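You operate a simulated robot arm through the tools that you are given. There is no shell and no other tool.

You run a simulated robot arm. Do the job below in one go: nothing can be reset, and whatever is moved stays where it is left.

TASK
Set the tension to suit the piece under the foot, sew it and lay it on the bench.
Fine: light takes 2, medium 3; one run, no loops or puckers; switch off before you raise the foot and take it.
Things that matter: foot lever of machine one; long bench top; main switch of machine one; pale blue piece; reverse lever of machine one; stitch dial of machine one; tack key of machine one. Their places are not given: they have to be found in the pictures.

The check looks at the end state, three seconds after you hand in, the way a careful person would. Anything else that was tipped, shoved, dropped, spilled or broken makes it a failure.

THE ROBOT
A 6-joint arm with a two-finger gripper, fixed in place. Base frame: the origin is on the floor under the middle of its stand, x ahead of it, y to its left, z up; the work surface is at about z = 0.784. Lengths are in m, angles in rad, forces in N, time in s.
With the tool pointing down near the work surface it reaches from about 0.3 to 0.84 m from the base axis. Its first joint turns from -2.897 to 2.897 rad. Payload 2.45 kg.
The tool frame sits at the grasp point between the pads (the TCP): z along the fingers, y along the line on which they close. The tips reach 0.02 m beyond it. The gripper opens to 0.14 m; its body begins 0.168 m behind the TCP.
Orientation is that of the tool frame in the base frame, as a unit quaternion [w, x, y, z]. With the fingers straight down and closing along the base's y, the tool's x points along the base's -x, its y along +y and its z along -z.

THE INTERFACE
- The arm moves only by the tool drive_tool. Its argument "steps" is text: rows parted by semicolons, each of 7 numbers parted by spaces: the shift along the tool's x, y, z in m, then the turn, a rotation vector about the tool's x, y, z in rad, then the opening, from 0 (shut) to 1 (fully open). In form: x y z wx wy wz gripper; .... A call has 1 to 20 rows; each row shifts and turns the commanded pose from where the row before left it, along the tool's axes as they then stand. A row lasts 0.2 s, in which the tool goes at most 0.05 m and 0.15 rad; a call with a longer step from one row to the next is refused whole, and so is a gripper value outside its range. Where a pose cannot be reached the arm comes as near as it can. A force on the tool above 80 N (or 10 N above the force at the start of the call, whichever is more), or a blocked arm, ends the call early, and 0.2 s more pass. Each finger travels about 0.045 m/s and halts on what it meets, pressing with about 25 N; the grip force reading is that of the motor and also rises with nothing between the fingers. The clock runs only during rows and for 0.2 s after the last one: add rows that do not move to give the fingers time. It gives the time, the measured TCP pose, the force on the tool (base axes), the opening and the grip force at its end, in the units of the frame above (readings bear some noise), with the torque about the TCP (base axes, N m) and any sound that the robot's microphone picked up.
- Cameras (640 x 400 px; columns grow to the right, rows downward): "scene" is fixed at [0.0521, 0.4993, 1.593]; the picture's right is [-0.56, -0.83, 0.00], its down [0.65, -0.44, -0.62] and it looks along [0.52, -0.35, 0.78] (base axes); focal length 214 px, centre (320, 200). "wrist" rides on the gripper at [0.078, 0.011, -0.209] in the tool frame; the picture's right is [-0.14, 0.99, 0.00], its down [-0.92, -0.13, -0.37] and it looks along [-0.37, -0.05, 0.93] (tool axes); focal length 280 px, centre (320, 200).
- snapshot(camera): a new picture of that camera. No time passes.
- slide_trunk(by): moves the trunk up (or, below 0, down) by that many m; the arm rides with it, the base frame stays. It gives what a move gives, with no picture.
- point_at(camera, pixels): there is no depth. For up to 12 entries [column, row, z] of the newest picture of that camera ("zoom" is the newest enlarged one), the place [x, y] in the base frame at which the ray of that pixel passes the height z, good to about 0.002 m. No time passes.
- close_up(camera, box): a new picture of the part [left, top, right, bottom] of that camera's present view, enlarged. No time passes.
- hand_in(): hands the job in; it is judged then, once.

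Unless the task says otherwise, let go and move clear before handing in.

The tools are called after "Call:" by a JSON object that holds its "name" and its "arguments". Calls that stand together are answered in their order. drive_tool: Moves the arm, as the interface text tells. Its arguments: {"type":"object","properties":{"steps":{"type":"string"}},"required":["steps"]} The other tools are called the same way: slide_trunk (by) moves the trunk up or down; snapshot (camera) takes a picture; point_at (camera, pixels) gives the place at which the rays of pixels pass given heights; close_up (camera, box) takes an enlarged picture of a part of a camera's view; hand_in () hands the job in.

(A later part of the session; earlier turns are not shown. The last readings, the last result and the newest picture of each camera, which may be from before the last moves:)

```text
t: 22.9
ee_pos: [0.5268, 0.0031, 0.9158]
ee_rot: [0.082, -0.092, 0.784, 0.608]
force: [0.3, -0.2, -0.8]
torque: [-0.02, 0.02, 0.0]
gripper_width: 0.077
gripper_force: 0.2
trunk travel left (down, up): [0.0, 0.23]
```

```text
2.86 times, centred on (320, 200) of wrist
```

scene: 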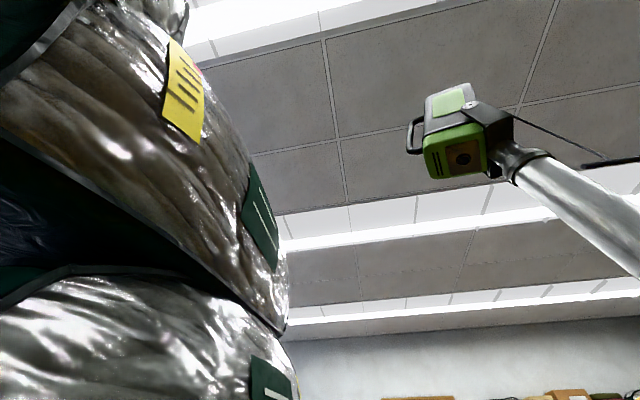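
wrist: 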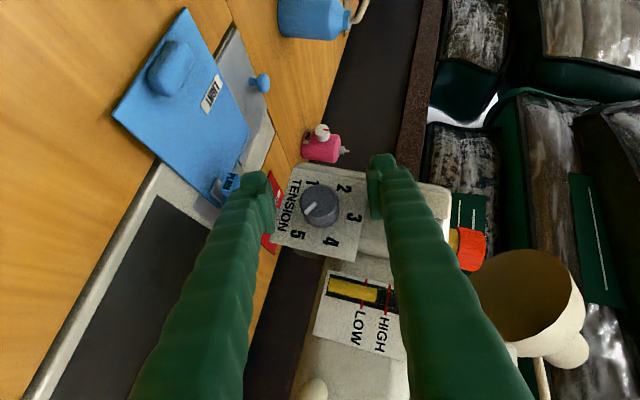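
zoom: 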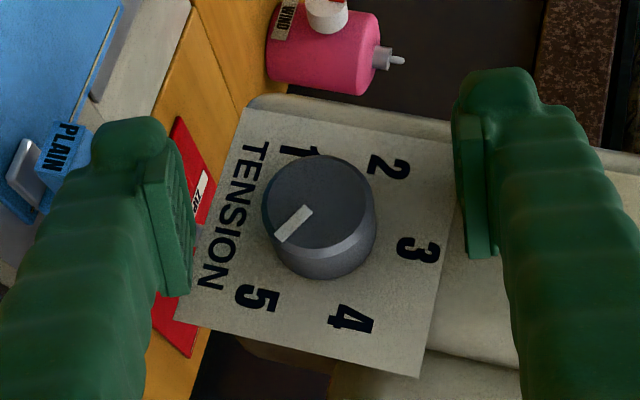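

The dial sits midway between the pads (318,203 in the zoom, versus TCP at about (320,186)), only a few mm off along the machine. I'll nudge 2–3 mm and close on the dial, without turning yet.

Call:
{"name": "drive_tool", "arguments": {"steps": "-0.002 -0.0008 -0.0015 0 0 0 0.55; 0 0 0 0 0 0 0.1; 0 0 0 0 0 0 0.1; 0 0 0 0 0 0 0.1; 0 0 0 0 0 0 0.1"}}

Call:
{"name": "close_up", "arguments": {"camera": "wrist", "box": [240, 130, 400, 270]}}

```text
t: 24.1
ee_pos: [0.5284, 0.0023, 0.9143]
ee_rot: [0.082, -0.091, 0.785, 0.608]
force: [-0.1, -0.9, -7.6]
torque: [-0.06, 0.06, -0.08]
gripper_width: 0.0306
gripper_force: 32.5
trunk travel left (down, up): [0.0, 0.23]
```

```text
2.86 times, centred on (320, 200) of wrist
```

zoom: 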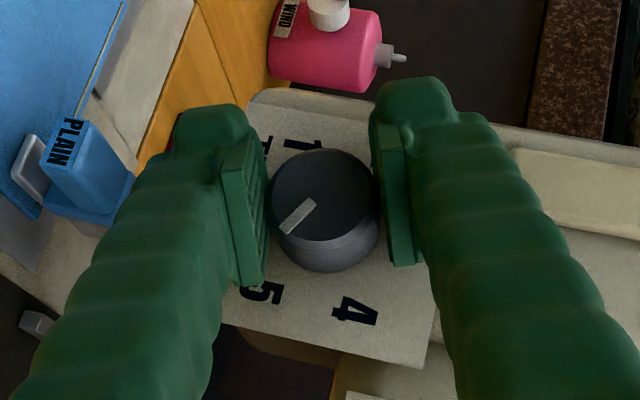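

The dial is gripped (width 0.031, 32 N motor force), with a small downward force of 7.6 N. I'll now turn 60° counter-clockwise (seen from the operator's side) about the dial axis, aiming 5 → 4.

Call:
{"name": "drive_tool", "arguments": {"steps": "0 0 0 0.0934 0 -0.0914 0.1; 0 0 0 0.0934 0 -0.0914 0.1; 0 0 0 0.0934 0 -0.0914 0.1; 0 0 0 0.0934 0 -0.0914 0.1; 0 0 0 0.0934 0 -0.0914 0.1; 0 0 0 0.0934 0 -0.0914 0.1; 0 0 0 0.0934 0 -0.0914 0.1; 0 0 0 0.0934 0 -0.0914 0.1; 0 0 0 0 0 0 0.1"}}

Call:
{"name": "close_up", "arguments": {"camera": "wrist", "box": [240, 130, 400, 270]}}

```text
t: 26.1
ee_pos: [0.5288, 0.0001, 0.9146]
ee_rot: [0.314, -0.325, 0.865, 0.218]
force: [12.3, 7.5, -26.9]
torque: [-0.31, 0.31, 0.09]
gripper_width: 0.03
gripper_force: 45.0
trunk travel left (down, up): [0.0, 0.23]
```

```text
2.86 times, centred on (320, 200) of wrist
```

zoom: 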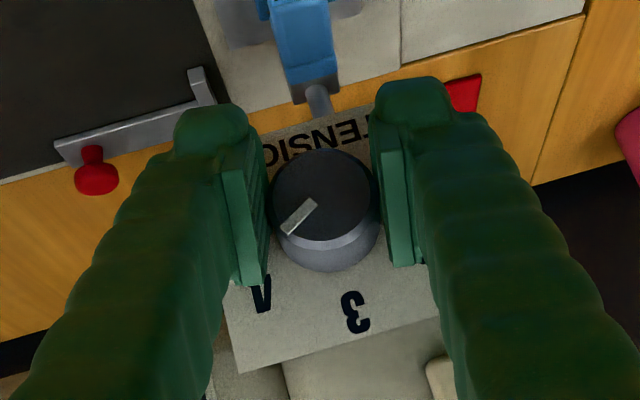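

The dial followed: its mark now points toward the "4" (262,293 in the zoom). I'll open the fingers and check that the dial stays.

Call:
{"name": "drive_tool", "arguments": {"steps": "0 0 0 0 0 0 0.55; 0 0 0 0 0 0 0.55; 0 0 0 0 0 0 0.55; 0 0 0 0 0 0 0.55"}}

Call:
{"name": "close_up", "arguments": {"camera": "wrist", "box": [240, 130, 400, 270]}}

```text
t: 27.1
ee_pos: [0.5263, -0.0007, 0.9166]
ee_rot: [0.316, -0.325, 0.864, 0.219]
force: [-0.4, -0.6, -0.4]
torque: [-0.02, -0.02, 0.03]
gripper_width: 0.077
gripper_force: 0.1
trunk travel left (down, up): [0.0, 0.23]
```

```text
2.86 times, centred on (320, 200) of wrist
```

zoom: 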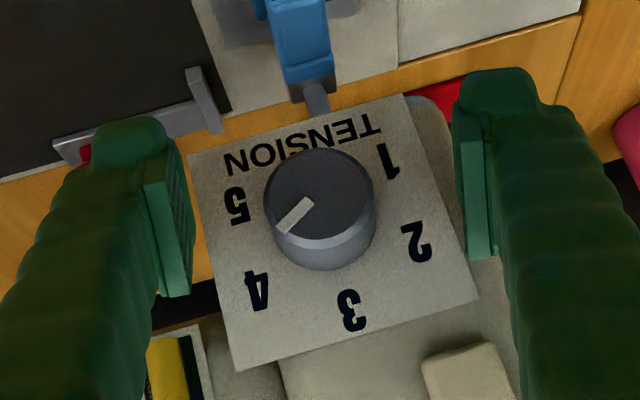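

The mark now lines up exactly with 4, and the dial held when released. I'll roll back 60° with open fingers for the second stroke.

Call:
{"name": "drive_tool", "arguments": {"steps": "0 0 0 -0.0934 0 0.0914 0.55; 0 0 0 -0.0934 0 0.0914 0.55; 0 0 0 -0.0934 0 0.0914 0.55; 0 0 0 -0.0934 0 0.0914 0.55; 0 0 0 -0.0934 0 0.0914 0.55; 0 0 0 -0.0934 0 0.0914 0.55; 0 0 0 -0.0934 0 0.0914 0.55; 0 0 0 -0.0934 0 0.0914 0.55; 0 0 0 0 0 0 0.55"}}

Call:
{"name": "close_up", "arguments": {"camera": "wrist", "box": [240, 130, 400, 270]}}

```text
t: 29.1
ee_pos: [0.5292, -0.0008, 0.9169]
ee_rot: [0.082, -0.091, 0.785, 0.608]
force: [0.2, -0.3, -0.5]
torque: [-0.01, -0.02, 0.04]
gripper_width: 0.0771
gripper_force: 0.1
trunk travel left (down, up): [0.0, 0.23]
```

```text
2.86 times, centred on (320, 200) of wrist
```

zoom: 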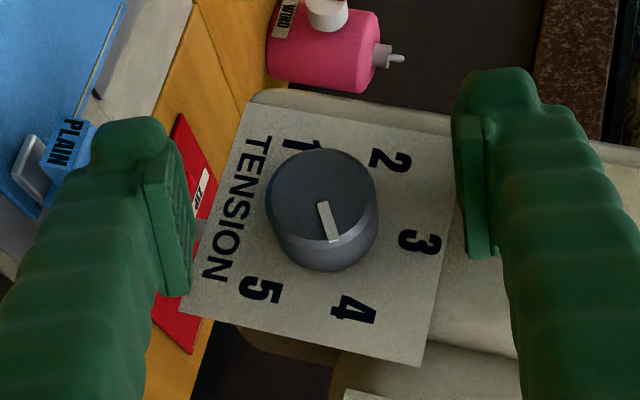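

The dial still reads 4 and is centred between the pads. I'll grip again and turn another 60°.

Call:
{"name": "drive_tool", "arguments": {"steps": "0.0005 -0.0015 0.0005 0 0 0 0.55; 0 0 0 0 0 0 0.1; 0 0 0 0 0 0 0.1; 0 0 0 0 0 0 0.1; 0 0 0 0 0 0 0.1; 0 0 0 0.0934 0 -0.0914 0.1; 0 0 0 0.0934 0 -0.0914 0.1; 0 0 0 0.0934 0 -0.0914 0.1; 0 0 0 0.0934 0 -0.0914 0.1; 0 0 0 0.0934 0 -0.0914 0.1; 0 0 0 0.0934 0 -0.0914 0.1; 0 0 0 0.0934 0 -0.0914 0.1; 0 0 0 0.0934 0 -0.0914 0.1; 0 0 0 0 0 0 0.1"}}

Call:
{"name": "close_up", "arguments": {"camera": "wrist", "box": [240, 130, 400, 270]}}

```text
t: 32.1
ee_pos: [0.5287, -0.0013, 0.9146]
ee_rot: [0.316, -0.324, 0.865, 0.217]
force: [-4.6, -16.6, -17.4]
torque: [0.09, -0.05, -0.26]
gripper_width: 0.0301
gripper_force: 45.1
trunk travel left (down, up): [0.0, 0.23]
```

```text
2.86 times, centred on (320, 200) of wrist
```

zoom: 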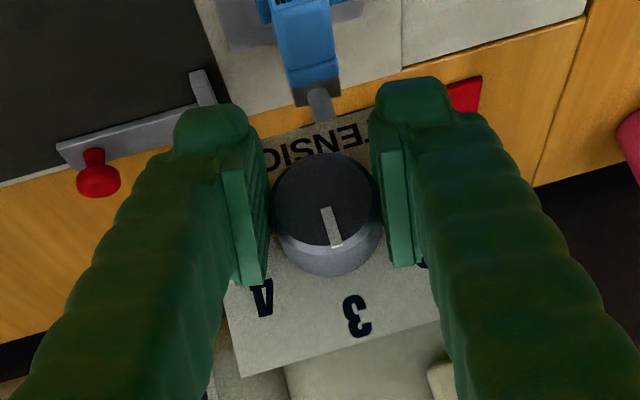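

The mark now points toward 3. I'll release, roll back, and check before the last stroke.

Call:
{"name": "drive_tool", "arguments": {"steps": "0 0 0 0 0 0 0.55; 0 0 0 0 0 0 0.55; 0 0 0 0 0 0 0.55; 0 0 0 0 0 0 0.55; 0 0 0 -0.0934 0 0.0914 0.55; 0 0 0 -0.0934 0 0.0914 0.55; 0 0 0 -0.0934 0 0.0914 0.55; 0 0 0 -0.0934 0 0.0914 0.55; 0 0 0 -0.0934 0 0.0914 0.55; 0 0 0 -0.0934 0 0.0914 0.55; 0 0 0 -0.0934 0 0.0914 0.55; 0 0 0 -0.0934 0 0.0914 0.55; 0 0 0 0 0 0 0.55"}}

Call:
{"name": "close_up", "arguments": {"camera": "wrist", "box": [240, 130, 400, 270]}}

```text
t: 34.9
ee_pos: [0.5289, 0.001, 0.9146]
ee_rot: [0.081, -0.091, 0.784, 0.608]
force: [0.9, -0.6, 0.3]
torque: [0.04, 0.0, 0.02]
gripper_width: 0.0772
gripper_force: 0.1
trunk travel left (down, up): [0.0, 0.23]
```

```text
2.86 times, centred on (320, 200) of wrist
```

zoom: 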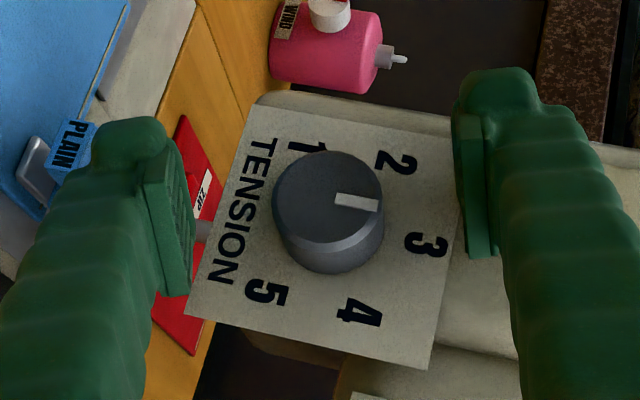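

The mark lines up with 3 (from (337,197) to (378,205), toward the "3" at (427,245)). One more 60° stroke takes it to 2.

Call:
{"name": "drive_tool", "arguments": {"steps": "0 0 0 0 0 0 0.1; 0 0 0 0 0 0 0.1; 0 0 0 0 0 0 0.1; 0 0 0 0 0 0 0.1; 0 0 0 0.0934 0 -0.0914 0.1; 0 0 0 0.0934 0 -0.0914 0.1; 0 0 0 0.0934 0 -0.0914 0.1; 0 0 0 0.0934 0 -0.0914 0.1; 0 0 0 0.0934 0 -0.0914 0.1; 0 0 0 0.0934 0 -0.0914 0.1; 0 0 0 0.0934 0 -0.0914 0.1; 0 0 0 0.0934 0 -0.0914 0.1; 0 0 0 0 0 0 0.1; 0 0 0 0 0 0 0.55; 0 0 0 0 0 0 0.55; 0 0 0 0 0 0 0.55; 0 0 0 0 0 0 0.55"}}

Call:
{"name": "close_up", "arguments": {"camera": "wrist", "box": [240, 130, 400, 270]}}

```text
t: 38.5
ee_pos: [0.5272, -0.0001, 0.915]
ee_rot: [0.316, -0.325, 0.864, 0.218]
force: [0.0, 0.6, 0.8]
torque: [-0.01, -0.01, 0.03]
gripper_width: 0.077
gripper_force: 0.0
trunk travel left (down, up): [0.0, 0.23]
```

```text
2.86 times, centred on (320, 200) of wrist
```

zoom: 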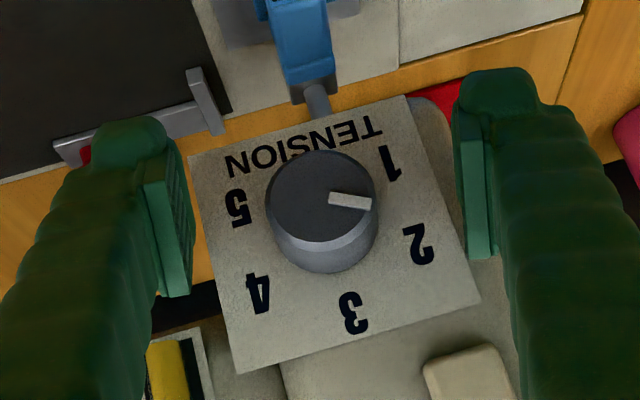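

The mark now points at 2 (from (330,197) to (371,204), with "2" at (420,245)), perhaps a few degrees short. I'll back away and look at it squarely.

Call:
{"name": "drive_tool", "arguments": {"steps": "0.02 0 -0.021 0 0 0 0.55; 0.02 0 -0.021 0 0 0 0.55; 0.01 0 -0.03 0 0 0 0.55; 0 0 -0.03 0 0 0 0.55; 0 0 0 0 0 0 0.55"}}

Call:
{"name": "snapshot", "arguments": {"camera": "wrist"}}

Call:
{"name": "close_up", "arguments": {"camera": "wrist", "box": [270, 140, 370, 203]}}

```text
t: 39.7
ee_pos: [0.4566, -0.079, 0.9516]
ee_rot: [0.316, -0.324, 0.865, 0.218]
force: [0.1, -0.4, 0.4]
torque: [-0.01, 0.01, -0.01]
gripper_width: 0.0769
gripper_force: 0.0
trunk travel left (down, up): [0.0, 0.23]
```

```text
taken
```

wrist: 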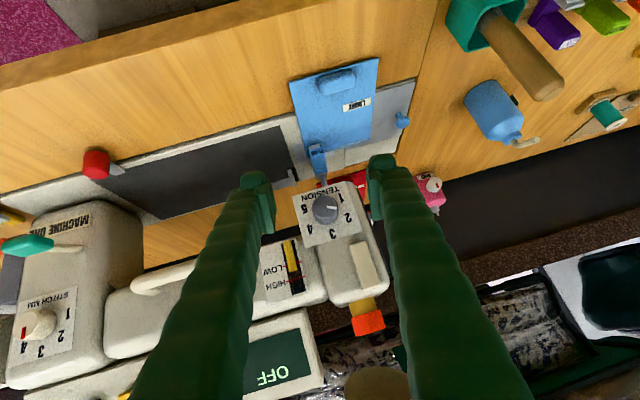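

```text
6.35 times, centred on (320, 172) of wrist
```

zoom: 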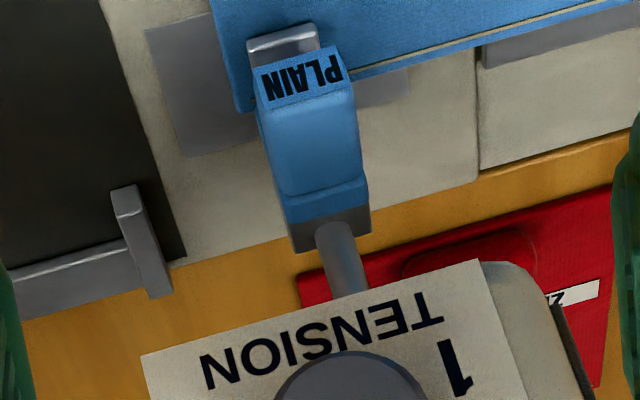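

Call:
{"name": "close_up", "arguments": {"camera": "wrist", "box": [280, 175, 370, 245]}}

Call:
{"name": "close_up", "arguments": {"camera": "wrist", "box": [0, 200, 160, 400]}}

```text
5.71 times, centred on (325, 210) of wrist
```

zoom: 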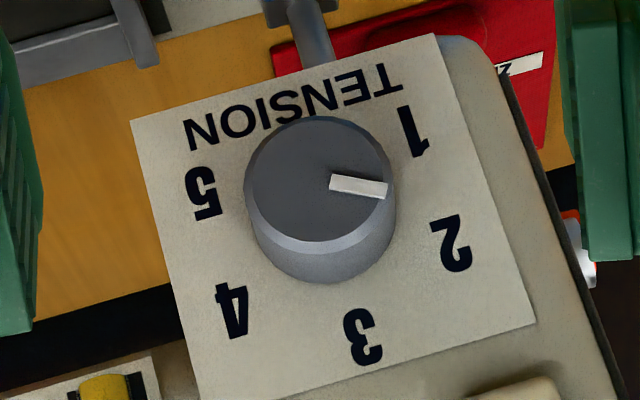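

```text
2.00 times, centred on (80, 300) of wrist
```

zoom: 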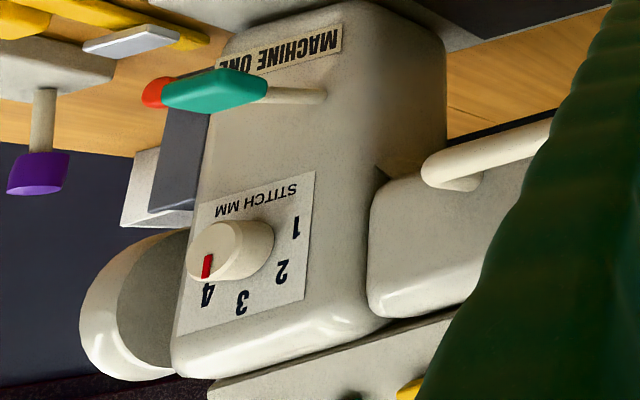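

The dial sits on 2 within a couple of degrees. Now for the main switch: I'll raise the trunk for reach, level the roll and travel right along the machine, staying well in front of it, with the gripper closing.

Call:
{"name": "slide_trunk", "arguments": {"by": 0.175}}

Call:
{"name": "drive_tool", "arguments": {"steps": "0 0 0 0.107 0 -0.105 0.3; 0 -0.04 0 0 0 0 0.1; 0 -0.04 0 0 0 0 0; 0 -0.04 0 0 0 0 0; 0 -0.04 0 0 0 0 0; 0 -0.04 0 0 0 0 0; 0 -0.04 0 0 0 0 0; 0 -0.04 0 0 0 0 0; 0 0 0 0 0 0 0"}}

Call:
{"name": "snapshot", "arguments": {"camera": "wrist"}}

```text
t: 41.7
ee_pos: [0.4569, -0.0788, 1.1263]
ee_rot: [0.316, -0.324, 0.864, 0.218]
force: [0.4, -0.7, 0.3]
torque: [0.03, -0.02, -0.03]
gripper_width: 0.077
gripper_force: 0.1
trunk travel left (down, up): [-0.175, 0.055]
```

```text
t: 43.7
ee_pos: [0.6543, -0.276, 1.1206]
ee_rot: [0.344, -0.352, 0.857, 0.155]
force: [0.0, 0.0, -0.9]
torque: [0.01, 0.02, 0.01]
gripper_width: 0.0
gripper_force: 25.2
trunk travel left (down, up): [-0.175, 0.055]
```

```text
taken
```

wrist: 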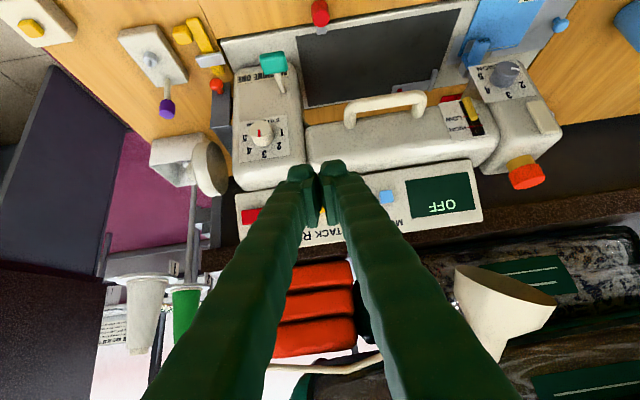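

The closed fingers now hide part of the panel; the red switch is at (250,215), left of them. I'll shift a little further along the machine for an open view of the switch.

Call:
{"name": "drive_tool", "arguments": {"steps": "0 -0.04 0 0 0 0 0; 0 -0.04 0 0 0 0 0; 0 -0.04 0 0 0 0 0; 0 0 0 0 0 0 0"}}

Call:
{"name": "snapshot", "arguments": {"camera": "wrist"}}

Call:
{"name": "close_up", "arguments": {"camera": "wrist", "box": [280, 160, 440, 260]}}

```text
t: 44.7
ee_pos: [0.7389, -0.3575, 1.1182]
ee_rot: [0.345, -0.352, 0.856, 0.154]
force: [-0.4, 0.3, -0.3]
torque: [-0.01, 0.0, -0.01]
gripper_width: 0.0001
gripper_force: 25.0
trunk travel left (down, up): [-0.175, 0.055]
```

```text
taken
```

wrist: 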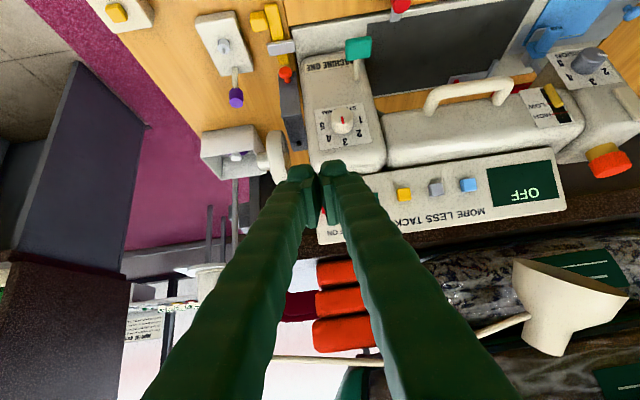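

```text
4.00 times, centred on (360, 210) of wrist
```

zoom: 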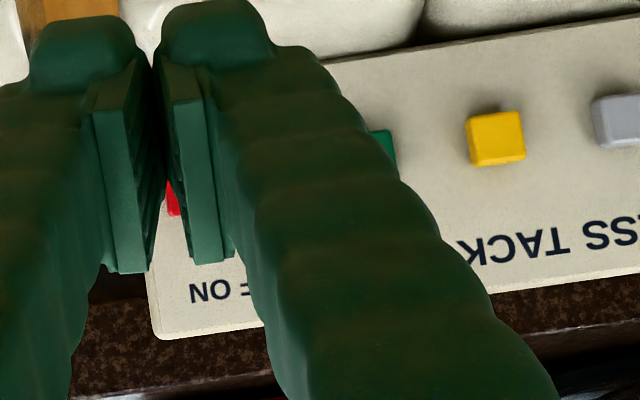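

The closed fingers cover the switch, so I'll open them to look at it between the fingers.

Call:
{"name": "drive_tool", "arguments": {"steps": "0 0 0 0 0 0 1; 0 0 0 0 0 0 1; 0 0 0 0 0 0 1; 0 0 0 0 0 0 1; 0 0 0 0 0 0 1; 0 0 0 0 0 0 1; 0 0 0 0 0 0 1; 0 0 0 0 0 0 1"}}

Call:
{"name": "snapshot", "arguments": {"camera": "wrist"}}

Call:
{"name": "close_up", "arguments": {"camera": "wrist", "box": [280, 160, 440, 260]}}

```text
t: 46.5
ee_pos: [0.7382, -0.3574, 1.1194]
ee_rot: [0.344, -0.352, 0.857, 0.154]
force: [0.1, -1.0, 0.1]
torque: [0.02, 0.0, -0.01]
gripper_width: 0.1398
gripper_force: 0.0
trunk travel left (down, up): [-0.175, 0.055]
```

```text
taken
```

wrist: 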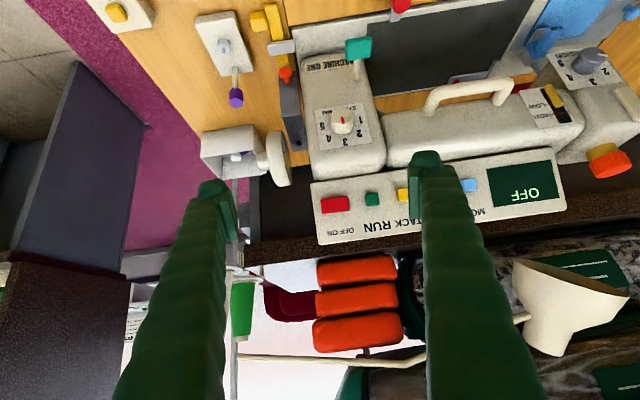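

```text
4.00 times, centred on (360, 210) of wrist
```

zoom: 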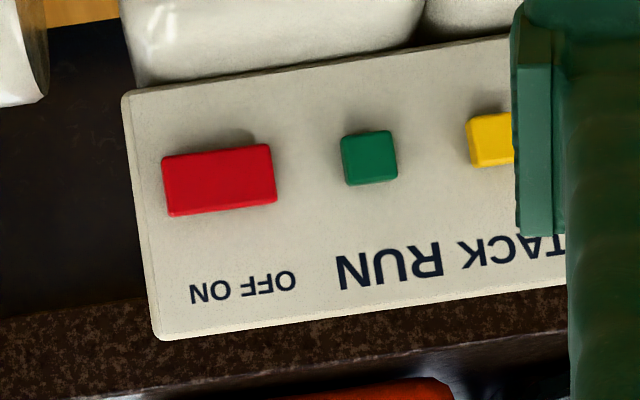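

The switch (red, (335,205)), the RUN key (372,199) and the OFF/ON marks show clearly: ON is the half at the far right end of the machine (image left). I'll get the rays and match them with earlier views.

Call:
{"name": "point_at", "arguments": {"camera": "wrist", "pixels": [[328, 206.25, 1.05], [328, 206.25, 1.06], [341.75, 204.5, 1.05], [341.75, 204.5, 1.06], [372, 199.25, 1.05], [372, 199.25, 1.06], [405, 195, 1.05], [437, 189, 1.05], [468, 185, 1.05], [468, 185, 1.06], [311.25, 183.75, 1.03], [319.25, 244.5, 1.1]]}}

```text
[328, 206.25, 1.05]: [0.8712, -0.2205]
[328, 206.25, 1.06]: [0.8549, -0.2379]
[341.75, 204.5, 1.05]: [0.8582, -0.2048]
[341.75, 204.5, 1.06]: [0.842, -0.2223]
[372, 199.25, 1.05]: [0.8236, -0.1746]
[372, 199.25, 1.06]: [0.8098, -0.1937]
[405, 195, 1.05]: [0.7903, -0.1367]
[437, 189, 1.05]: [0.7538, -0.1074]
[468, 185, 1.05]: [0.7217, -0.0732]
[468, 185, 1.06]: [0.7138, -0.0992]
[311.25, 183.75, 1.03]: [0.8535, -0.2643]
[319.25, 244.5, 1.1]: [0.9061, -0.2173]
```

MORE, RUN and the switch all lie at z ≈ 1.057 with s ≈ 0.443; the ON half is near (0.860,-0.233). I'll close the fingers and move to a point about 5 cm off the ON half along the panel's normal.

Call:
{"name": "drive_tool", "arguments": {"steps": "0 0 0 0 0 0 0; 0 0 0 0 0 0 0; 0 0 0 0 0 0 0; 0 0 0 0 0 0 0; 0 0 0 0 0 0 0; 0 0 0 0 0 0 0; 0 0 0 0 0 0 0; 0 0 0 0 0 0 0; -0.0176 -0.0049 0.0332 0 0 0 0; -0.0176 -0.0049 0.0332 0 0 0 0; -0.0176 -0.0049 0.0332 0 0 0 0; 0 0 0 0 0 0 0"}}

Call:
{"name": "snapshot", "arguments": {"camera": "wrist"}}

Call:
{"name": "close_up", "arguments": {"camera": "wrist", "box": [260, 140, 420, 240]}}

```text
t: 49.1
ee_pos: [0.8263, -0.2923, 1.0838]
ee_rot: [0.345, -0.351, 0.857, 0.154]
force: [-0.3, 0.0, 0.1]
torque: [-0.02, 0.0, 0.0]
gripper_width: 0.0
gripper_force: 24.9
trunk travel left (down, up): [-0.175, 0.055]
```

```text
taken
```

wrist: 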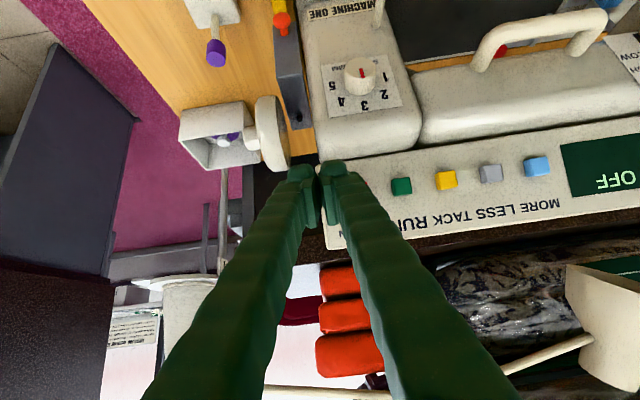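

```text
4.00 times, centred on (340, 190) of wrist
```

zoom: 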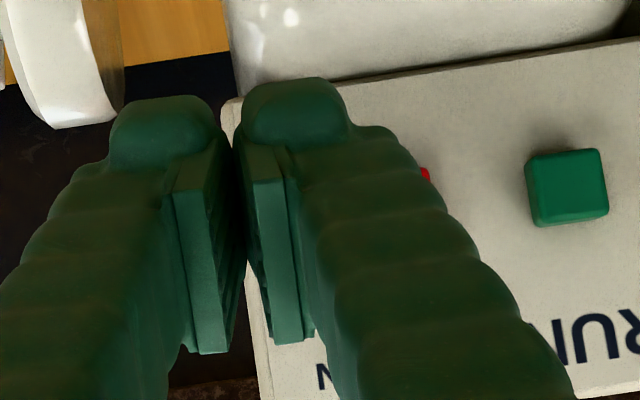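

The right-hand finger lines up with the outer part of the ON half and the other finger passes beyond the panel's end. I'll advance along the panel normal in small steps until contact.

Call:
{"name": "drive_tool", "arguments": {"steps": "-0.0076 0 0.0185 0 0 0 0; -0.0076 0 0.0185 0 0 0 0; -0.0015 0 0.0037 0 0 0 0; -0.0015 0 0.0037 0 0 0 0; 0 0 0 0 0 0 0"}}

Call:
{"name": "close_up", "arguments": {"camera": "wrist", "box": [260, 140, 420, 240]}}

```text
t: 50.3
ee_pos: [0.8553, -0.2634, 1.0665]
ee_rot: [0.344, -0.352, 0.857, 0.154]
force: [-8.7, -6.6, 2.7]
torque: [0.05, 0.0, 0.15]
gripper_width: 0.0
gripper_force: 24.9
trunk travel left (down, up): [-0.175, 0.055]
```

```text
4.00 times, centred on (340, 190) of wrist
```

zoom: 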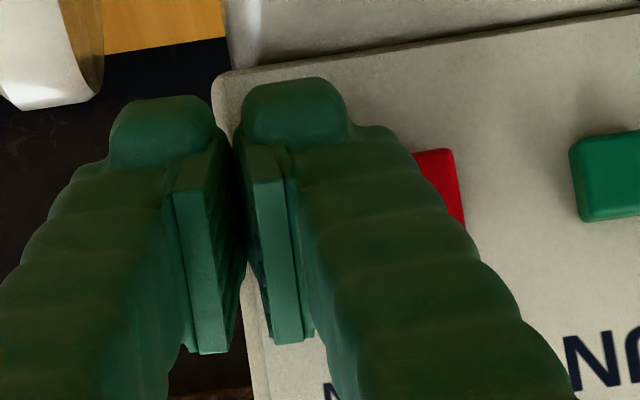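

Contact is made (about 11 N pushing back). I'll press a few millimetres further and listen.

Call:
{"name": "drive_tool", "arguments": {"steps": "-0.0012 0 0.0028 0 0 0 0; -0.0012 0 0.0028 0 0 0 0; 0 0 0 0 0 0 0"}}

Call:
{"name": "close_up", "arguments": {"camera": "wrist", "box": [280, 100, 640, 260]}}

```text
t: 51.1
ee_pos: [0.8578, -0.261, 1.0664]
ee_rot: [0.347, -0.351, 0.856, 0.153]
force: [-21.0, -20.6, 22.4]
torque: [0.54, -0.13, 0.29]
gripper_width: 0.0
gripper_force: 25.0
trunk travel left (down, up): [-0.175, 0.055]
```

```text
1.78 times, centred on (460, 180) of wrist
```

zoom: 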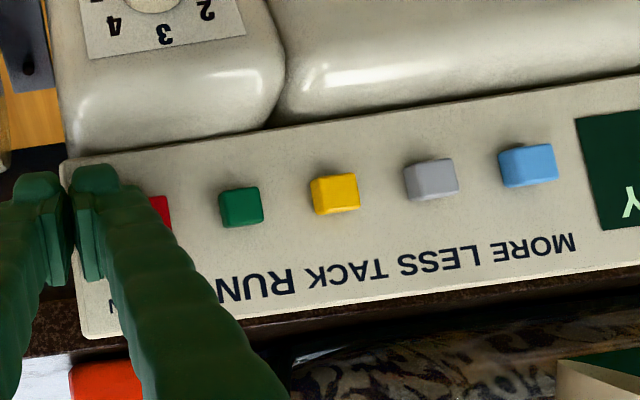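

The display has changed: it now ends in "Y" (probably READY), so the machine is on. I'll back away and read the display and the switch.

Call:
{"name": "drive_tool", "arguments": {"steps": "0.0076 0 -0.0185 0 0 0 0; 0.0076 0 -0.0185 0 0 0 0; 0.0076 0 -0.0185 0 0 0 0; 0.01 0.03 -0.03 0 0 0 0; 0 0.04 0 0 0 0 0; 0 0 0 0 0 0 0"}}

Call:
{"name": "snapshot", "arguments": {"camera": "wrist"}}

Call:
{"name": "close_up", "arguments": {"camera": "wrist", "box": [220, 120, 540, 300]}}

```text
t: 52.5
ee_pos: [0.7529, -0.2652, 1.1]
ee_rot: [0.344, -0.352, 0.856, 0.156]
force: [0.7, 0.5, -0.5]
torque: [0.0, 0.03, 0.0]
gripper_width: 0.0002
gripper_force: 25.3
trunk travel left (down, up): [-0.175, 0.055]
```

```text
taken
```

wrist: 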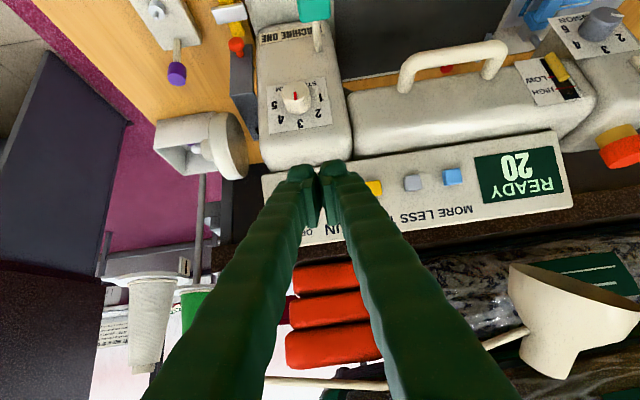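

```text
2.00 times, centred on (380, 210) of wrist
```

zoom: 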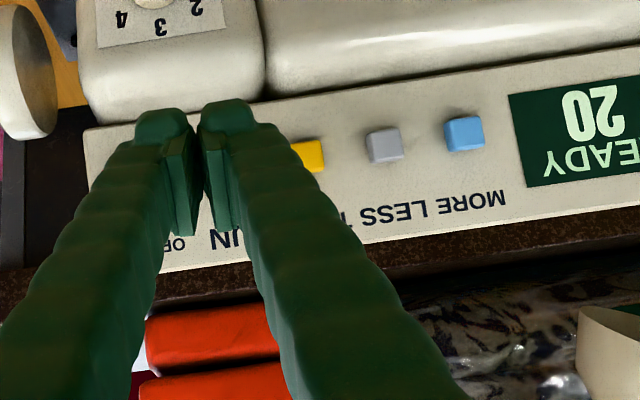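

The display now reads READY 20, so power is on. I'll line the closed fingertips up with the RUN key, about 5 cm off it, and check the alignment.

Call:
{"name": "drive_tool", "arguments": {"steps": "-0.0059 0.0056 0.0165 0 0 0 0; -0.0059 0.0056 0.0165 0 0 0 0; 0 0 0 0 0 0 0"}}

Call:
{"name": "close_up", "arguments": {"camera": "wrist", "box": [240, 120, 560, 300]}}

Call:
{"name": "close_up", "arguments": {"camera": "wrist", "box": [260, 140, 420, 240]}}

```text
t: 53.3
ee_pos: [0.7687, -0.2373, 1.0861]
ee_rot: [0.344, -0.352, 0.857, 0.155]
force: [0.0, -0.2, 0.3]
torque: [0.0, -0.01, 0.02]
gripper_width: 0.0001
gripper_force: 24.8
trunk travel left (down, up): [-0.175, 0.055]
```

```text
2.00 times, centred on (400, 210) of wrist
```

zoom: 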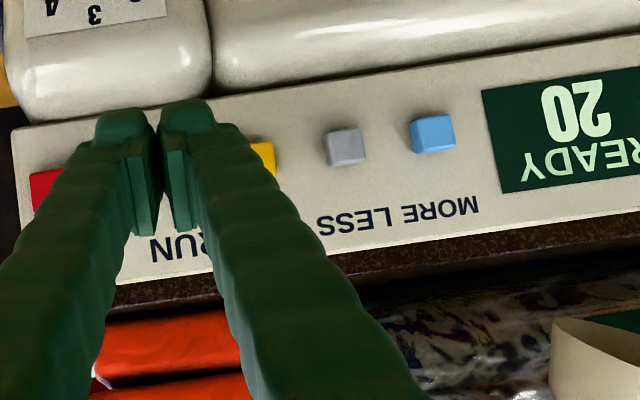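

```text
4.00 times, centred on (340, 190) of wrist
```

zoom: 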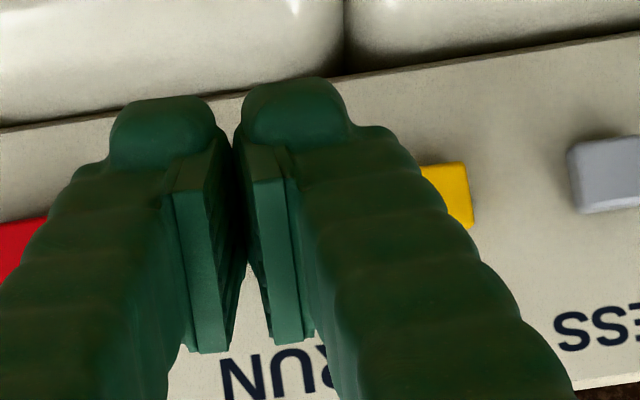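

The fingertips cover the RUN key with clear gaps to TACK and to the red switch. I'll shift 3 mm to centre and advance to just short of contact.

Call:
{"name": "drive_tool", "arguments": {"steps": "-0.0076 0.003 0.0185 0 0 0 0; -0.0065 0 0.0157 0 0 0 0; 0 0 0 0 0 0 0"}}

Call:
{"name": "close_up", "arguments": {"camera": "wrist", "box": [240, 120, 560, 300]}}

```text
t: 54.1
ee_pos: [0.7891, -0.2116, 1.0733]
ee_rot: [0.344, -0.351, 0.857, 0.153]
force: [0.2, 0.3, -0.8]
torque: [-0.03, -0.01, 0.01]
gripper_width: 0.0
gripper_force: 25.5
trunk travel left (down, up): [-0.175, 0.055]
```

```text
2.00 times, centred on (400, 210) of wrist
```

zoom: 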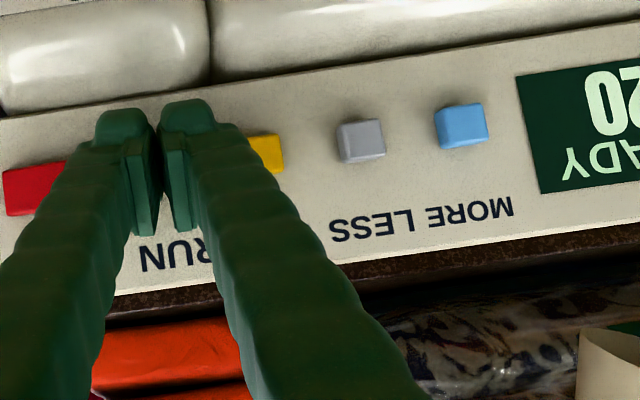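

No contact yet, with about 1.5 cm left by my reckoning. I'll press in small steps and hold briefly.

Call:
{"name": "drive_tool", "arguments": {"steps": "-0.0019 0 0.0046 0 0 0 0; -0.0019 0 0.0046 0 0 0 0; -0.0015 0 0.0037 0 0 0 0; 0 0 0 0 0 0 0"}}

Call:
{"name": "close_up", "arguments": {"camera": "wrist", "box": [240, 120, 560, 300]}}

```text
t: 55.1
ee_pos: [0.7984, -0.2039, 1.0647]
ee_rot: [0.344, -0.352, 0.857, 0.154]
force: [-2.3, -3.3, 3.9]
torque: [0.05, -0.09, -0.05]
gripper_width: 0.0061
gripper_force: 29.4
trunk travel left (down, up): [-0.175, 0.055]
heard: click
```

```text
2.00 times, centred on (400, 210) of wrist
```

zoom: 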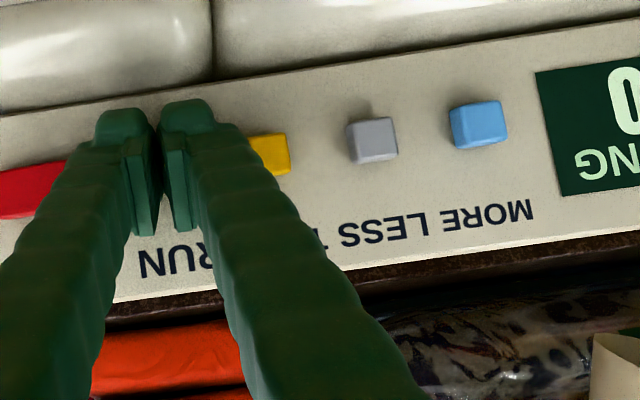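

A click was heard and the display now ends in "NG" (sewing/running). I'll pull straight back from the key and watch the display.

Call:
{"name": "drive_tool", "arguments": {"steps": "0.0076 0 -0.0185 0 0 0 0; 0.0076 0 -0.0185 0 0 0 0; 0.0076 0 -0.0185 0 0 0 0; 0.0076 0 -0.0185 0 0 0 0; 0 0 0 0 0 0 0"}}

Call:
{"name": "close_up", "arguments": {"camera": "wrist", "box": [320, 80, 640, 260]}}

```text
t: 56.3
ee_pos: [0.7457, -0.2563, 1.0975]
ee_rot: [0.344, -0.351, 0.857, 0.155]
force: [-0.2, -0.1, 0.0]
torque: [-0.01, 0.0, 0.03]
gripper_width: 0.0
gripper_force: 29.0
trunk travel left (down, up): [-0.175, 0.055]
```

```text
2.00 times, centred on (480, 170) of wrist
```

zoom: 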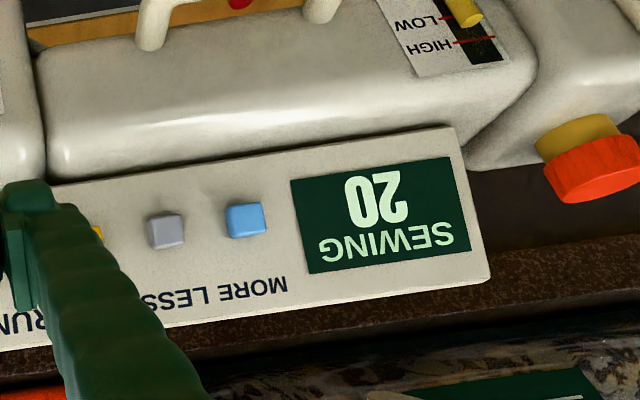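

The display reads SEWING 20. I'll wait here for it to finish.

Call:
{"name": "drive_tool", "arguments": {"steps": "0 0 0 0 0 0 0; 0 0 0 0 0 0 0; 0 0 0 0 0 0 0; 0 0 0 0 0 0 0; 0 0 0 0 0 0 0; 0 0 0 0 0 0 0; 0 0 0 0 0 0 0; 0 0 0 0 0 0 0; 0 0 0 0 0 0 0; 0 0 0 0 0 0 0; 0 0 0 0 0 0 0; 0 0 0 0 0 0 0"}}

Call:
{"name": "close_up", "arguments": {"camera": "wrist", "box": [320, 80, 640, 260]}}

Call:
{"name": "close_up", "arguments": {"camera": "wrist", "box": [460, 0, 640, 100]}}

```text
t: 58.9
ee_pos: [0.7471, -0.2561, 1.0969]
ee_rot: [0.344, -0.351, 0.857, 0.154]
force: [0.3, -0.7, 0.0]
torque: [0.0, 0.01, 0.05]
gripper_width: 0.0
gripper_force: 29.6
trunk travel left (down, up): [-0.175, 0.055]
```

```text
2.00 times, centred on (480, 170) of wrist
```

zoom: 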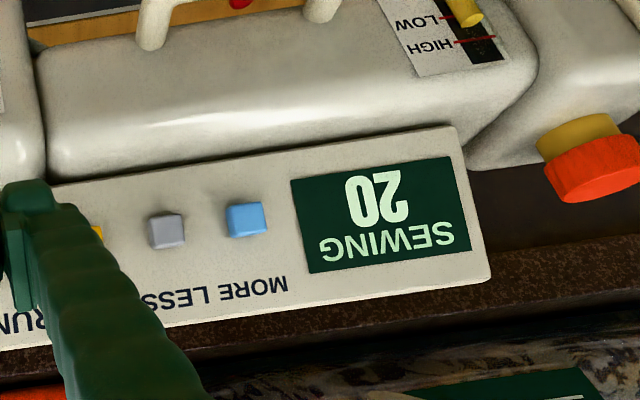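

```text
3.56 times, centred on (550, 50) of wrist
```

zoom: 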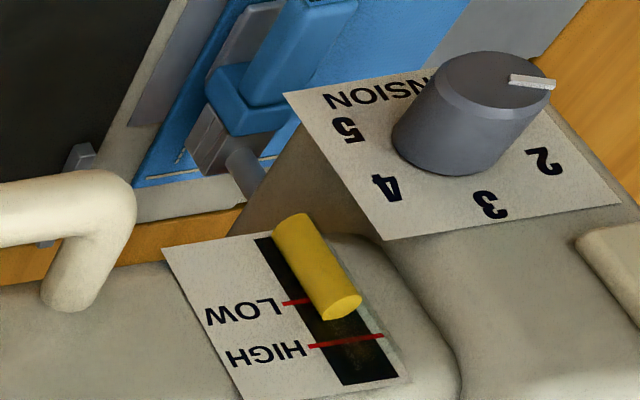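

Still SEWING after about 4 s. I'll keep waiting.

Call:
{"name": "drive_tool", "arguments": {"steps": "0 0 0 0 0 0 0; 0 0 0 0 0 0 0; 0 0 0 0 0 0 0; 0 0 0 0 0 0 0; 0 0 0 0 0 0 0; 0 0 0 0 0 0 0; 0 0 0 0 0 0 0; 0 0 0 0 0 0 0; 0 0 0 0 0 0 0; 0 0 0 0 0 0 0; 0 0 0 0 0 0 0; 0 0 0 0 0 0 0; 0 0 0 0 0 0 0; 0 0 0 0 0 0 0; 0 0 0 0 0 0 0; 0 0 0 0 0 0 0; 0 0 0 0 0 0 0; 0 0 0 0 0 0 0; 0 0 0 0 0 0 0; 0 0 0 0 0 0 0"}}

Call:
{"name": "close_up", "arguments": {"camera": "wrist", "box": [320, 80, 640, 260]}}

Call:
{"name": "close_up", "arguments": {"camera": "wrist", "box": [460, 0, 640, 100]}}

```text
t: 63.1
ee_pos: [0.7472, -0.2556, 1.0977]
ee_rot: [0.344, -0.352, 0.857, 0.155]
force: [0.5, -0.1, 0.1]
torque: [0.0, 0.02, 0.02]
gripper_width: 0.0
gripper_force: 29.8
trunk travel left (down, up): [-0.175, 0.055]
```

```text
2.00 times, centred on (480, 170) of wrist
```

zoom: 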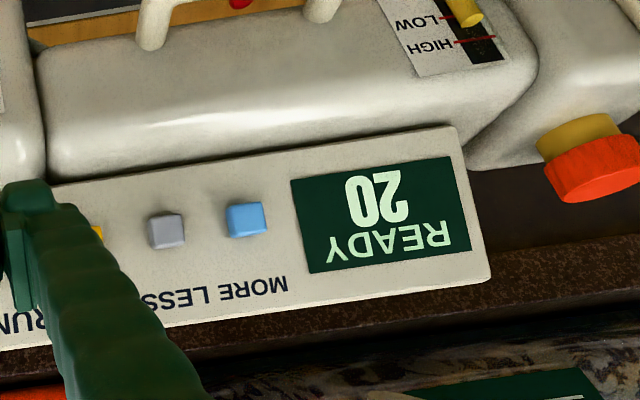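

```text
3.56 times, centred on (550, 50) of wrist
```

zoom: 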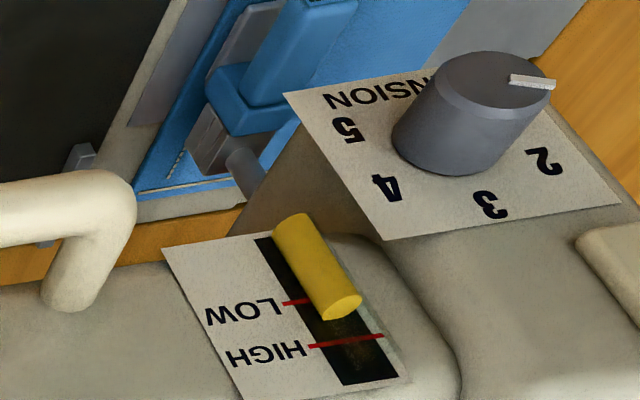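

The display is back to READY 20 and a line of white stitches shows at the piece's edge near (175,160) of the zoom, so one run is done. To switch OFF without touching RUN, I'll roll the tool 90° about its axis so the closed tips present a narrow face along the panel.

Call:
{"name": "drive_tool", "arguments": {"steps": "0 0 0 0 0 0.145 0; 0 0 0 0 0 0.145 0; 0 0 0 0 0 0.145 0; 0 0 0 0 0 0.145 0; 0 0 0 0 0 0.145 0; 0 0 0 0 0 0.145 0; 0 0 0 0 0 0.145 0; 0 0 0 0 0 0.145 0; 0 0 0 0 0 0.145 0; 0 0 0 0 0 0.145 0; 0 0 0 0 0 0.12 0; 0 0 0 0 0 0 0"}}

Call:
{"name": "snapshot", "arguments": {"camera": "wrist"}}

```text
t: 65.7
ee_pos: [0.7464, -0.2568, 1.0975]
ee_rot: [0.133, 0.357, 0.855, 0.352]
force: [-0.8, -0.9, 0.7]
torque: [0.01, -0.01, 0.03]
gripper_width: 0.0
gripper_force: 29.2
trunk travel left (down, up): [-0.175, 0.055]
```

```text
taken
```

wrist: 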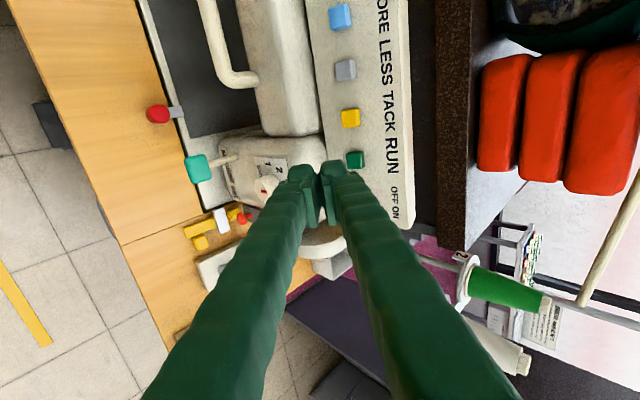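

The roll is done (tool x now along the machine, y mostly up), and RUN shows at (355,160) with the tips just beyond it. I'll move to about 4 cm in front of the OFF half of the switch.

Call:
{"name": "drive_tool", "arguments": {"steps": "-0.0196 0.0047 0.0196 0 0 0 0; -0.0196 0.0047 0.0196 0 0 0 0; 0 0 0 0 0 0 0"}}

Call:
{"name": "snapshot", "arguments": {"camera": "wrist"}}

Call:
{"name": "close_up", "arguments": {"camera": "wrist", "box": [260, 80, 420, 240]}}

```text
t: 66.5
ee_pos: [0.7979, -0.2577, 1.077]
ee_rot: [0.134, 0.357, 0.854, 0.353]
force: [0.1, -0.2, 0.4]
torque: [-0.03, -0.01, -0.01]
gripper_width: 0.0001
gripper_force: 29.7
trunk travel left (down, up): [-0.175, 0.055]
```

```text
taken
```

wrist: 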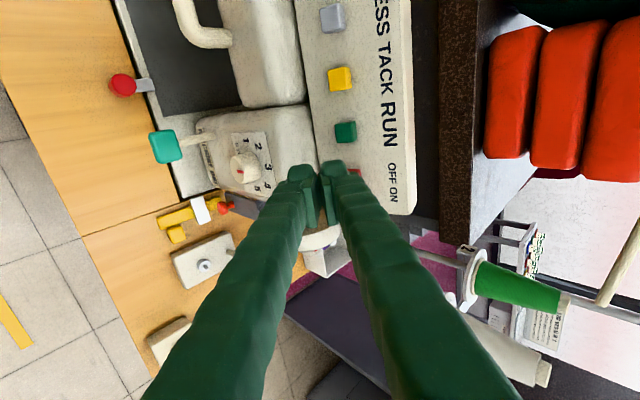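

```text
2.50 times, centred on (340, 160) of wrist
```

zoom: 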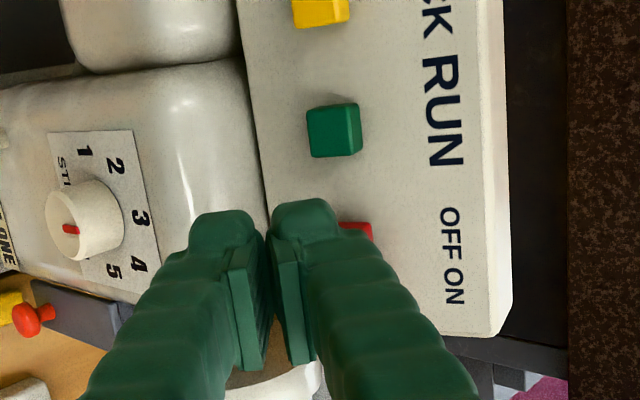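

RUN (335,132) stays clear to the side, but with this tilt the lower finger could touch the pillar's top. I'll pitch the tool up about 23° so it points square at the panel face.

Call:
{"name": "drive_tool", "arguments": {"steps": "0 0 0 -0.132 0 0 0; 0 0 0 -0.132 0 0 0; 0 0 0 -0.132 0 0 0; 0 0 0 0 0 0 0"}}

Call:
{"name": "close_up", "arguments": {"camera": "wrist", "box": [240, 80, 440, 240]}}

```text
t: 67.5
ee_pos: [0.7974, -0.2591, 1.0755]
ee_rot: [0.201, 0.323, 0.769, 0.514]
force: [-0.2, 0.1, 0.6]
torque: [0.03, 0.0, -0.02]
gripper_width: 0.0
gripper_force: 29.5
trunk travel left (down, up): [-0.175, 0.055]
```

```text
2.50 times, centred on (340, 160) of wrist
```

zoom: 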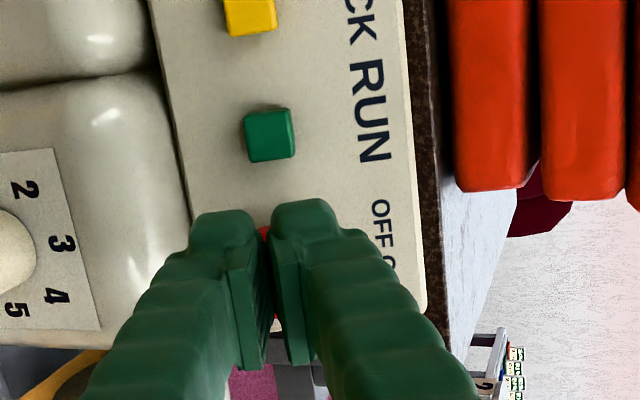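

The tool now faces the panel squarely, aimed at the OFF half, with RUN about a centimetre to the side. I'll fine-adjust (4 mm away from RUN, 7 mm up the face) and advance to just short of contact.

Call:
{"name": "drive_tool", "arguments": {"steps": "-0.004 0.0074 0.015 0 0 0 0; 0 0 0.015 0 0 0 0; 0 0 0 0 0 0 0"}}

Call:
{"name": "close_up", "arguments": {"camera": "wrist", "box": [240, 80, 440, 240]}}

```text
t: 68.3
ee_pos: [0.8241, -0.2387, 1.0705]
ee_rot: [0.201, 0.324, 0.769, 0.514]
force: [0.1, -0.3, -1.2]
torque: [0.03, -0.04, 0.05]
gripper_width: 0.0002
gripper_force: 29.5
trunk travel left (down, up): [-0.175, 0.055]
```

```text
2.50 times, centred on (340, 160) of wrist
```

zoom: 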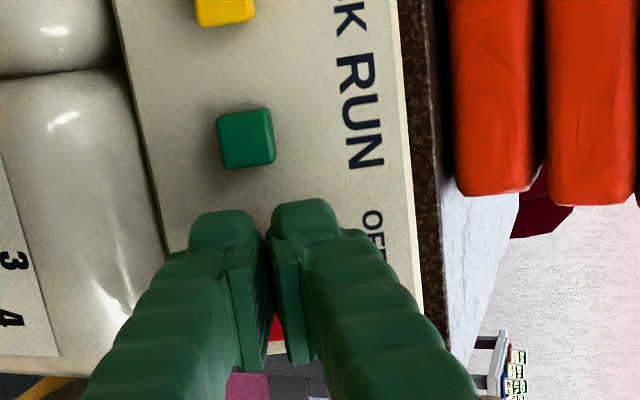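

By the slant of the key row, the OFF half lies right on the tool's line (about (268,259) in the zoom), and RUN is about 1 cm clear. I'll press in small steps.

Call:
{"name": "drive_tool", "arguments": {"steps": "0 0 0.005 0 0 0 0; 0 0 0.004 0 0 0 0; 0 0 0 0 0 0 0"}}

Call:
{"name": "snapshot", "arguments": {"camera": "wrist"}}

```text
t: 69.1
ee_pos: [0.8282, -0.2344, 1.069]
ee_rot: [0.202, 0.324, 0.768, 0.514]
force: [-10.6, -5.9, 2.8]
torque: [0.01, -0.08, -0.03]
gripper_width: 0.0
gripper_force: 29.3
trunk travel left (down, up): [-0.175, 0.055]
```

```text
taken
```

wrist: 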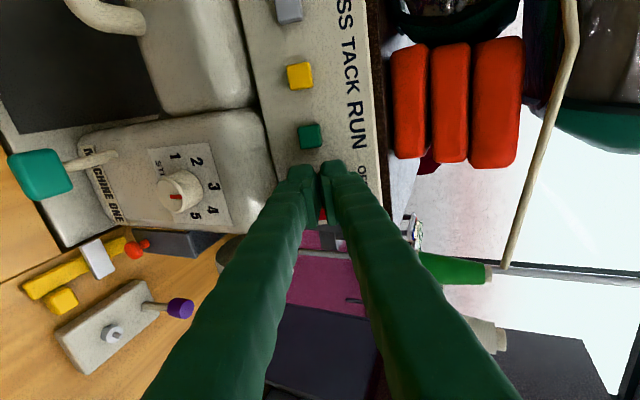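

Contact on the switch (about 12 N). I'll press a few more millimetres.

Call:
{"name": "drive_tool", "arguments": {"steps": "0 0 0.003 0 0 0 0; 0 0 0.003 0 0 0 0; 0 0 0 0 0 0 0"}}

Call:
{"name": "close_up", "arguments": {"camera": "wrist", "box": [240, 80, 440, 240]}}

```text
t: 69.9
ee_pos: [0.8315, -0.2327, 1.0687]
ee_rot: [0.204, 0.323, 0.768, 0.515]
force: [-19.0, -16.1, 20.0]
torque: [0.21, -0.41, -0.25]
gripper_width: 0.0
gripper_force: 29.0
trunk travel left (down, up): [-0.175, 0.055]
```

```text
2.50 times, centred on (340, 160) of wrist
```

zoom: 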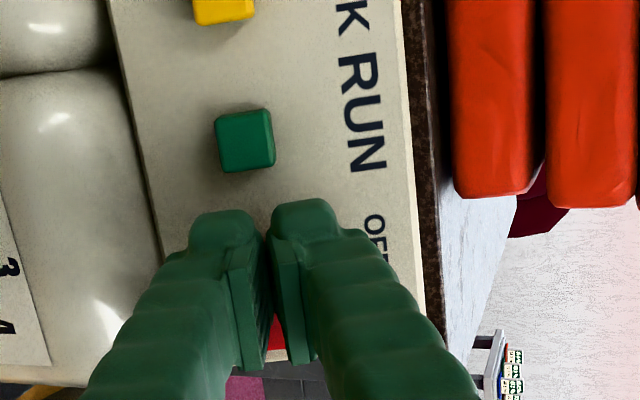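

Force has risen to about 32 N, as it did for ON. I'll back straight off and move left to read the display.

Call:
{"name": "drive_tool", "arguments": {"steps": "0 0 -0.02 0 0 0 0; 0 0 -0.03 0 0 0 0; 0 0 -0.04 0 0 0 0; 0.03 0 -0.03 0 0 0 0; 0.04 0 0 0 0 0 0; 0.04 0 0 0 0 0 0; 0.04 0 0 0 0 0 0; 0 0 0 0 0 0 0"}}

Call:
{"name": "snapshot", "arguments": {"camera": "wrist"}}

```text
t: 71.7
ee_pos: [0.6496, -0.2024, 1.1147]
ee_rot: [0.203, 0.323, 0.768, 0.514]
force: [-0.3, 0.2, -0.2]
torque: [0.02, 0.0, -0.03]
gripper_width: 0.0
gripper_force: 29.7
trunk travel left (down, up): [-0.175, 0.055]
```

```text
taken
```

wrist: 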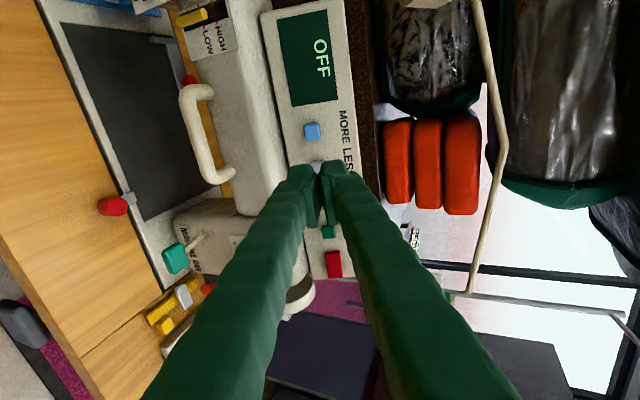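

The display reads OFF, so the machine is switched off. Next is the foot lever at the back-left of the head: I'll lift, point the tool straight down and travel over to look at it from the left side.

Call:
{"name": "drive_tool", "arguments": {"steps": "0.001 0.0322 -0.0137 0 0 0 0; 0.001 0.0322 -0.0137 0 0 0 0; 0.001 0.0322 -0.0137 0 0 0 0; 0.001 0.0322 -0.0137 0 0 0 0; 0 0 0 0.146 0 0 0; 0 0 0 0.146 0 0 0; 0 0 0 0.146 0 0 0; 0 0 0 0.146 0 0 0; 0 0 0 0.146 0 0 0; 0 0 0 0.146 0 0 0; 0 0 0 0.146 0 0 0; 0 0 0 0.146 0 0 0; 0 0 0 0 0 0 0"}}

Call:
{"name": "snapshot", "arguments": {"camera": "wrist"}}

```text
t: 74.5
ee_pos: [0.6477, -0.2029, 1.2553]
ee_rot: [-0.01, 0.38, 0.925, 0.004]
force: [-0.3, 0.2, 0.1]
torque: [0.01, 0.0, -0.03]
gripper_width: 0.0
gripper_force: 29.0
trunk travel left (down, up): [-0.175, 0.055]
```

```text
taken
```

wrist: 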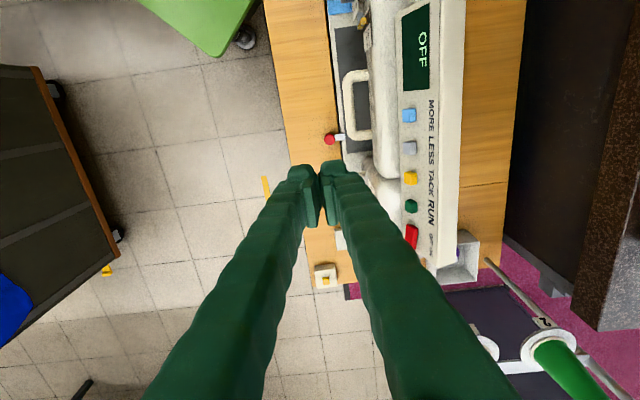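

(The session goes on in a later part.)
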